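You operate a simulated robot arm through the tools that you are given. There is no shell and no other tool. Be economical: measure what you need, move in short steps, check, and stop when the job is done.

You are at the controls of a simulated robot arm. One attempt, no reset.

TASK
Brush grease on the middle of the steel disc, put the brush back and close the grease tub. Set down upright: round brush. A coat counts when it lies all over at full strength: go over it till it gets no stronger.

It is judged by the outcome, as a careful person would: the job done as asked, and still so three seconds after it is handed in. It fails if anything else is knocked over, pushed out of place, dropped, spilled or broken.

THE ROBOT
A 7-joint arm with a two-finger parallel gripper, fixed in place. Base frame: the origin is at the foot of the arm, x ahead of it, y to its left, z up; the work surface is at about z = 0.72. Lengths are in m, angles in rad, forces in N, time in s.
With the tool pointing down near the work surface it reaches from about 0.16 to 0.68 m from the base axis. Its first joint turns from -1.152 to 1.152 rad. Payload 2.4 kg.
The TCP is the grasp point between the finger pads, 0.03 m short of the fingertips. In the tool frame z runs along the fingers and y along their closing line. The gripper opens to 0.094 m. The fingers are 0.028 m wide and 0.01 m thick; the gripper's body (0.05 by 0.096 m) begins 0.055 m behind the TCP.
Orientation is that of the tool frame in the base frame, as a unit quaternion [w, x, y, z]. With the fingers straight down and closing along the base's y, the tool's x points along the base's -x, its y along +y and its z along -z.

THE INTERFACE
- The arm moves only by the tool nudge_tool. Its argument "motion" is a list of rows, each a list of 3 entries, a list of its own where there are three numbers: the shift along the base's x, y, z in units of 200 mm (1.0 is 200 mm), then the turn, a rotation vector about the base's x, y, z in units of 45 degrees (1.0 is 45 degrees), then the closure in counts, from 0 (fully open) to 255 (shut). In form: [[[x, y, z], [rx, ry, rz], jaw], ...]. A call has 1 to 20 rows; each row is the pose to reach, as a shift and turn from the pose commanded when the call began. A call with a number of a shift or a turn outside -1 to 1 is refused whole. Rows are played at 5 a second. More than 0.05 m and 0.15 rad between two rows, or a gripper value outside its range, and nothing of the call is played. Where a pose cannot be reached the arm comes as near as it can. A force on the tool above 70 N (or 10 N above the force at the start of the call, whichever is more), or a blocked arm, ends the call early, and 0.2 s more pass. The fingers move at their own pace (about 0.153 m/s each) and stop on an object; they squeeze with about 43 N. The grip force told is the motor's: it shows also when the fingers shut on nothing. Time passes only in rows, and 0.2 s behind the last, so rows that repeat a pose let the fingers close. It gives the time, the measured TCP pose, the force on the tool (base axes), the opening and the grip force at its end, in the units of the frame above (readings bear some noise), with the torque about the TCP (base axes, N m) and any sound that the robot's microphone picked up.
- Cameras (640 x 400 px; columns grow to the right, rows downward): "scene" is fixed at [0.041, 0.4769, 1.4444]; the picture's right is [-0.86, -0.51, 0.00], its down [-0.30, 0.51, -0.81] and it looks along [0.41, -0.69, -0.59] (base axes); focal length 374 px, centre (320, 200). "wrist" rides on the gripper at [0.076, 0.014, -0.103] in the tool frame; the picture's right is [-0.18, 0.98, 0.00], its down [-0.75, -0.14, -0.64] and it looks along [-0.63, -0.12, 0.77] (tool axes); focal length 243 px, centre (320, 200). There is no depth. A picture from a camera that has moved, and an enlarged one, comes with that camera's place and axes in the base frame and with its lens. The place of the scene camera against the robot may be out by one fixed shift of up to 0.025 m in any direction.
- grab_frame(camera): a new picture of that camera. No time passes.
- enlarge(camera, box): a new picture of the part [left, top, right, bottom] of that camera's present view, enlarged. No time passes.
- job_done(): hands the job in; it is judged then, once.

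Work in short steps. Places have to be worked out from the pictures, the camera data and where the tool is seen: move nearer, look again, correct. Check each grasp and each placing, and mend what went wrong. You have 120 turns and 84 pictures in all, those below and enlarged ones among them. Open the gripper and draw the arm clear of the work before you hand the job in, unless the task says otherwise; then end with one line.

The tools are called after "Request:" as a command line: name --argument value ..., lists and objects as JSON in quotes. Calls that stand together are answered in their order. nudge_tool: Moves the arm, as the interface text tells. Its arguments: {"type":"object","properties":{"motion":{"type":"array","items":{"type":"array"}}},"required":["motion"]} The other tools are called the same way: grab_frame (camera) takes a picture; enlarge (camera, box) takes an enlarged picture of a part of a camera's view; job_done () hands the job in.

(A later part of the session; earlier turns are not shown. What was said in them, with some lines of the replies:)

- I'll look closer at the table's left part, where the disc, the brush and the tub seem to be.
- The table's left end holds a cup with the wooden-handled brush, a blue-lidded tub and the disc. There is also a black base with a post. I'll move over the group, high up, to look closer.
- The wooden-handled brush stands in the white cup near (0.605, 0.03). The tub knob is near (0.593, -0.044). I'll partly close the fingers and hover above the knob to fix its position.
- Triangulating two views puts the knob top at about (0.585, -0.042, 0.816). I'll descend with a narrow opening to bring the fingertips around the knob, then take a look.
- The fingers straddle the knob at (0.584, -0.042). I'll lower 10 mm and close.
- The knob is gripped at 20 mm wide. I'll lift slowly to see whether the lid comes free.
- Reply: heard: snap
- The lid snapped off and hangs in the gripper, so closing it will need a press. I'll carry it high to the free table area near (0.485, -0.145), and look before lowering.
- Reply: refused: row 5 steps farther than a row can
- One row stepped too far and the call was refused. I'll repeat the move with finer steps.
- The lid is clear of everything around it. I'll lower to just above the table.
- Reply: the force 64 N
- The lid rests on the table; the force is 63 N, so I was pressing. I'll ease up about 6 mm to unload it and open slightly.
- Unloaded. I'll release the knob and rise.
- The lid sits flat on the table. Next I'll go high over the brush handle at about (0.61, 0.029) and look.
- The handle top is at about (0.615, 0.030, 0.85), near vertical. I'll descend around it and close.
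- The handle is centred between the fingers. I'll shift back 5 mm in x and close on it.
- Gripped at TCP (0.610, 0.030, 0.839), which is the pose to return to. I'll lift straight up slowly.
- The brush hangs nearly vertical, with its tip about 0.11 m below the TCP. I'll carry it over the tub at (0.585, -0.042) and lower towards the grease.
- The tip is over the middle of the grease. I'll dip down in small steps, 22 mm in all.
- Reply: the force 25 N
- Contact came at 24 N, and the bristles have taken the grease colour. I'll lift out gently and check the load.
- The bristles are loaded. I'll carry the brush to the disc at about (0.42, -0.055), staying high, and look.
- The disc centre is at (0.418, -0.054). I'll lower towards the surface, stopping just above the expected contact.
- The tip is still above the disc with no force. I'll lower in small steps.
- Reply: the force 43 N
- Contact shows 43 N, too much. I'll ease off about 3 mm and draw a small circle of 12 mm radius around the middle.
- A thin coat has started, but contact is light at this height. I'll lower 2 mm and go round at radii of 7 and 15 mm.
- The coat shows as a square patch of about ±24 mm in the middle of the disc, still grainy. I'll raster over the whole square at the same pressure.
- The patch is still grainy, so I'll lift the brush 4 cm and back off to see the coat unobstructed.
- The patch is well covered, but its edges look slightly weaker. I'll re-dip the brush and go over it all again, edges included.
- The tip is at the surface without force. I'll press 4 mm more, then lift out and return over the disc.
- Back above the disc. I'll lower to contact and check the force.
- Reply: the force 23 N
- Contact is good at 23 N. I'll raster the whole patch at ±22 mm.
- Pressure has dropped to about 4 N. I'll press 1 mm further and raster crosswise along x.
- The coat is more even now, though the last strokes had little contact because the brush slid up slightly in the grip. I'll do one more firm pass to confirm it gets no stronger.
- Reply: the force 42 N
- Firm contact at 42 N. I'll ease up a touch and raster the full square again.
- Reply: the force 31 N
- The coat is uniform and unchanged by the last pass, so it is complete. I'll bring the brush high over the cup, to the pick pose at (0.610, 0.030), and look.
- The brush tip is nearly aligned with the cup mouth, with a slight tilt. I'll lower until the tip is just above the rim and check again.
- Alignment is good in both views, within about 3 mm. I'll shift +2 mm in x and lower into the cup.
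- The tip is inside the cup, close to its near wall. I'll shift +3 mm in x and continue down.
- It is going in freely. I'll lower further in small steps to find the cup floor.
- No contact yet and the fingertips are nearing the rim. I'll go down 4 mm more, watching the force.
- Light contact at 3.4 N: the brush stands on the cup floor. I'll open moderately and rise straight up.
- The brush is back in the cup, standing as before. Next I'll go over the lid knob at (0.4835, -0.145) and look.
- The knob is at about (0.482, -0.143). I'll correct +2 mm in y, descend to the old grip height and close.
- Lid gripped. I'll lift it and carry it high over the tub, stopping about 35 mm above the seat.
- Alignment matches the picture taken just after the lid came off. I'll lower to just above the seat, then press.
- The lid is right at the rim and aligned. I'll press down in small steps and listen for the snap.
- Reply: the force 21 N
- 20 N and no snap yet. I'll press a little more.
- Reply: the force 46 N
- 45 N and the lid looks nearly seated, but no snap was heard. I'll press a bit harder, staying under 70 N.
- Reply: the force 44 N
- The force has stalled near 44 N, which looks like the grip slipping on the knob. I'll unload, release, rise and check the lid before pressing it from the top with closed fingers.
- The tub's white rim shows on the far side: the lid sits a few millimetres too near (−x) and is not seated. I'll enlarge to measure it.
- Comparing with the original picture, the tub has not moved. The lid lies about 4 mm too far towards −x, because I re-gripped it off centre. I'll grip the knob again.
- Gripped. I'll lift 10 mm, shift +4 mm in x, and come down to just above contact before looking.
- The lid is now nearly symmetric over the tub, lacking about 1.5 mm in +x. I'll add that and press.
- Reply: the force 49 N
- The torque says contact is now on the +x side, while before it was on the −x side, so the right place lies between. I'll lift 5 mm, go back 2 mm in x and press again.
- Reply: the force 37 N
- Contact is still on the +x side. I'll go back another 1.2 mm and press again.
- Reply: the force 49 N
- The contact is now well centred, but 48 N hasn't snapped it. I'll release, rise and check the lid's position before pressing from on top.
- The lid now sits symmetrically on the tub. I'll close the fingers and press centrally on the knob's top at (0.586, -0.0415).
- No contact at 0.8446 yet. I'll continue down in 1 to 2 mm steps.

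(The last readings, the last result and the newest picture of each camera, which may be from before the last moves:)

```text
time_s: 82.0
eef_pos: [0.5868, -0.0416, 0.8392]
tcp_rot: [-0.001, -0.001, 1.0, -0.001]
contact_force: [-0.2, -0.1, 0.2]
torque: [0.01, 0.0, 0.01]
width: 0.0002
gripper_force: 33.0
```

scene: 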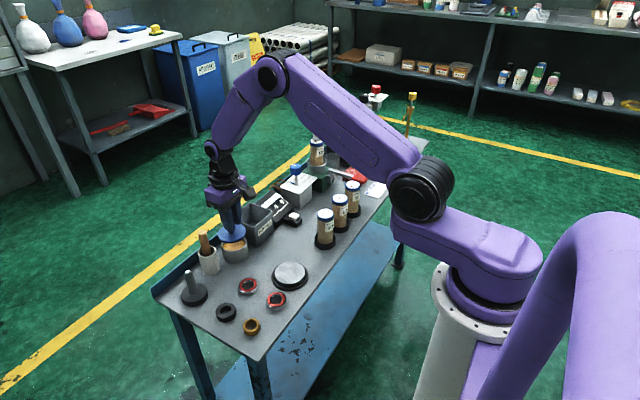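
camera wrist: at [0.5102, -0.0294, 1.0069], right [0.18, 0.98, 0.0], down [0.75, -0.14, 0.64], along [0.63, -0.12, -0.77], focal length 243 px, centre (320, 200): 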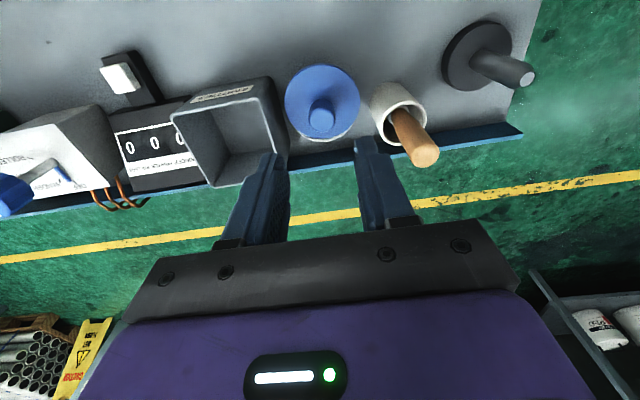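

Request:
nudge_tool --motion '[[[0, 0, -0.01], [0, 0, 0], 255], [[0, 0, -0.02], [0, 0, 0], 255], [[0, 0, -0.02], [0, 0, 0], 255]]'

Request:
enlarge --camera "scene" --box '[190, 200, 270, 280]'

```text
time_s: 82.8
eef_pos: [0.5857, -0.0437, 0.8337]
tcp_rot: [0.0, -0.001, 1.0, 0.0]
contact_force: [0.8, 0.6, -0.7]
torque: [-0.01, 0.0, -0.02]
width: 0.0001
gripper_force: 32.7
```

```text
5.00 times, centred on (230, 240) of scene
camera zoom: at [0.041, 0.4769, 1.4444], right [-0.86, -0.51, 0.0], down [-0.3, 0.51, -0.81], along [0.41, -0.69, -0.59], focal length 1871 px, centre (770, 0)
```

zoom: 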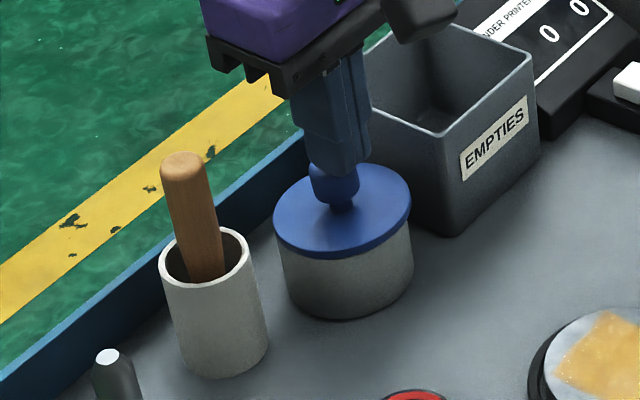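

The fingertips are right over the knob, almost touching. I'll press on in small steps; the 70 N limit protects it.

Request:
nudge_tool --motion '[[[0, 0, -0.01], [0, 0, 0], 255], [[0, 0, -0.02], [0, 0, 0], 255], [[0, 0, -0.025], [0, 0, 0], 255], [[0, 0, -0.025], [0, 0, 0], 255]]'

```text
time_s: 83.8
eef_pos: [0.5862, -0.0428, 0.8318]
tcp_rot: [0.001, -0.001, 1.0, 0.0]
contact_force: [-5.2, 1.0, 15.1]
torque: [0.07, 0.0, 0.0]
width: 0.0
gripper_force: 32.8
```

Contact, 15 N. I'll press further.

Request:
nudge_tool --motion '[[[0, 0, -0.01], [0, 0, 0], 255], [[0, 0, -0.02], [0, 0, 0], 255], [[0, 0, -0.025], [0, 0, 0], 255], [[0, 0, -0.025], [0, 0, 0], 255]]'

```text
time_s: 84.8
eef_pos: [0.5863, -0.0435, 0.8288]
tcp_rot: [0.003, -0.002, 1.0, 0.0]
contact_force: [-20.0, 4.3, 60.6]
torque: [0.07, 0.14, 0.01]
width: 0.0
gripper_force: 32.5
heard: snap
```

The snap was heard at about 60 N, so the tub is closed. I'll unload, rise and verify.

Request:
nudge_tool --motion '[[[0, 0, 0.04], [0, 0, 0], 255], [[0, 0, 0.2], [0, 0, 0], 255], [[0, 0, 0.4], [0, 0, 0], 255], [[0, 0, 0.6], [0, 0, 0], 200], [[-0.2, 0, 0.75], [0, 0, 0], 0], [[-0.4, 0, 0.85], [0, 0, 0], 0], [[-0.6, 0, 0.95], [0, 0, 0], 0]]'

Request:
grab_frame --camera "wrist"

Request:
enlarge --camera "scene" --box '[160, 190, 340, 340]'

Request:
enlarge --camera "scene" --box '[190, 200, 270, 280]'

```text
time_s: 86.4
eef_pos: [0.4657, -0.0416, 1.0089]
tcp_rot: [0.0, 0.001, 1.0, 0.0]
contact_force: [-1.3, -0.6, 0.8]
torque: [0.02, 0.02, 0.01]
width: 0.0938
gripper_force: 0.1
```

```text
10 pictures are left
camera wrist: at [0.3905, -0.0263, 1.1121], right [0.18, 0.98, 0.0], down [0.75, -0.14, 0.64], along [0.63, -0.12, -0.77], focal length 243 px, centre (320, 200)
```

wrist: 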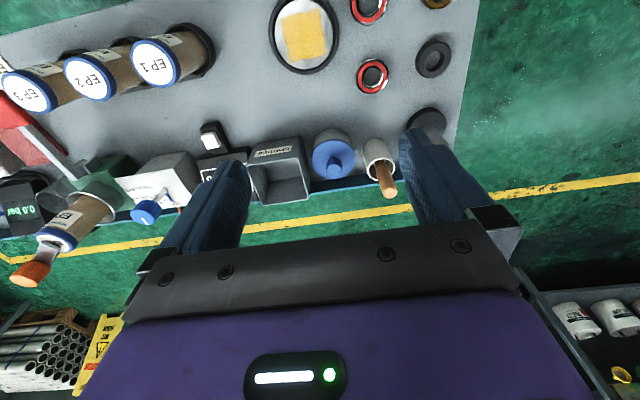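

```text
2.67 times, centred on (250, 265) of scene
camera zoom: at [0.041, 0.4769, 1.4444], right [-0.86, -0.51, 0.0], down [-0.3, 0.51, -0.81], along [0.41, -0.69, -0.59], focal length 998 px, centre (507, 27)
```

zoom: 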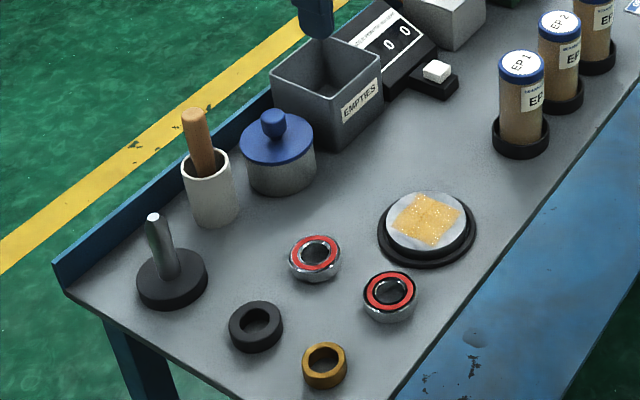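

```text
5.00 times, centred on (230, 240) of scene
camera zoom: at [0.041, 0.4769, 1.4444], right [-0.86, -0.51, 0.0], down [-0.3, 0.51, -0.81], along [0.41, -0.69, -0.59], focal length 1871 px, centre (770, 0)
```

zoom: 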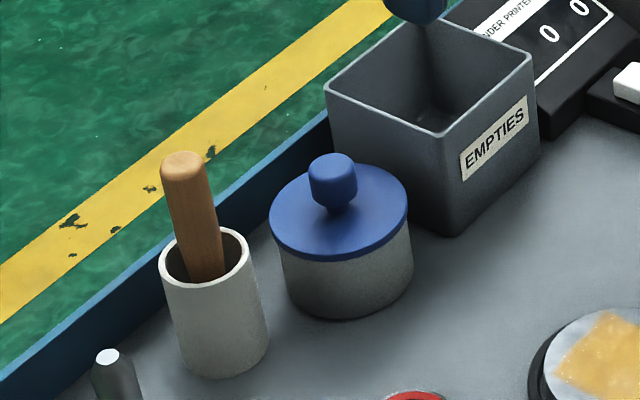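

The lid is seated and everything else stands in place. One last close look at the coat.

Request:
enlarge --camera "wrist" --box '[275, 0, 335, 70]'

Request:
enlarge --camera "scene" --box '[270, 250, 310, 290]'

```text
5.71 times, centred on (305, 35) of wrist
camera zoom: at [0.3905, -0.0263, 1.1121], right [0.18, 0.98, 0.0], down [0.75, -0.14, 0.64], along [0.63, -0.12, -0.77], focal length 1386 px, centre (406, 1143)
```

zoom: 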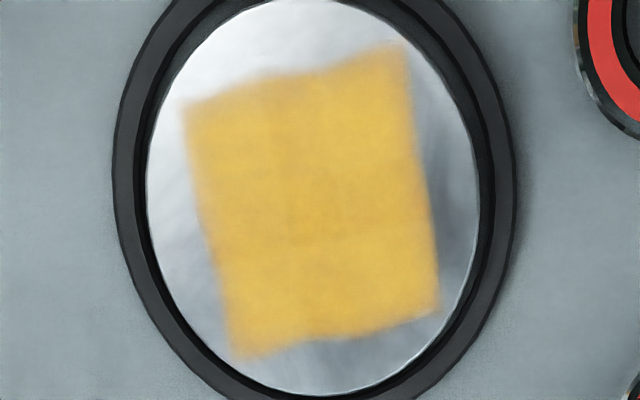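

```text
10.00 times, centred on (290, 270) of scene
camera zoom: at [0.041, 0.4769, 1.4444], right [-0.86, -0.51, 0.0], down [-0.3, 0.51, -0.81], along [0.41, -0.69, -0.59], focal length 3742 px, centre (620, -500)
```

zoom: 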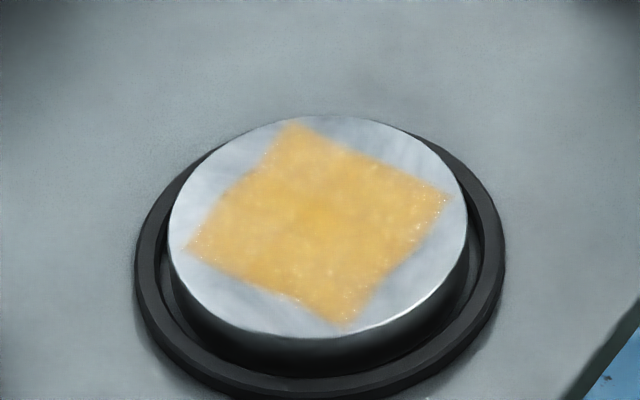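

The coat is even over the whole middle patch and unchanged from the previous pass. The brush is in its cup, the lid is snapped on and the gripper is open and clear, so I'm handing in.

Request:
job_done

```text
The job is handed in.
```

The middle of the steel disc is greased in an even coat that got no stronger on the last pass, the round brush stands upright in its cup, the tub lid is snapped shut, and the job is handed in.
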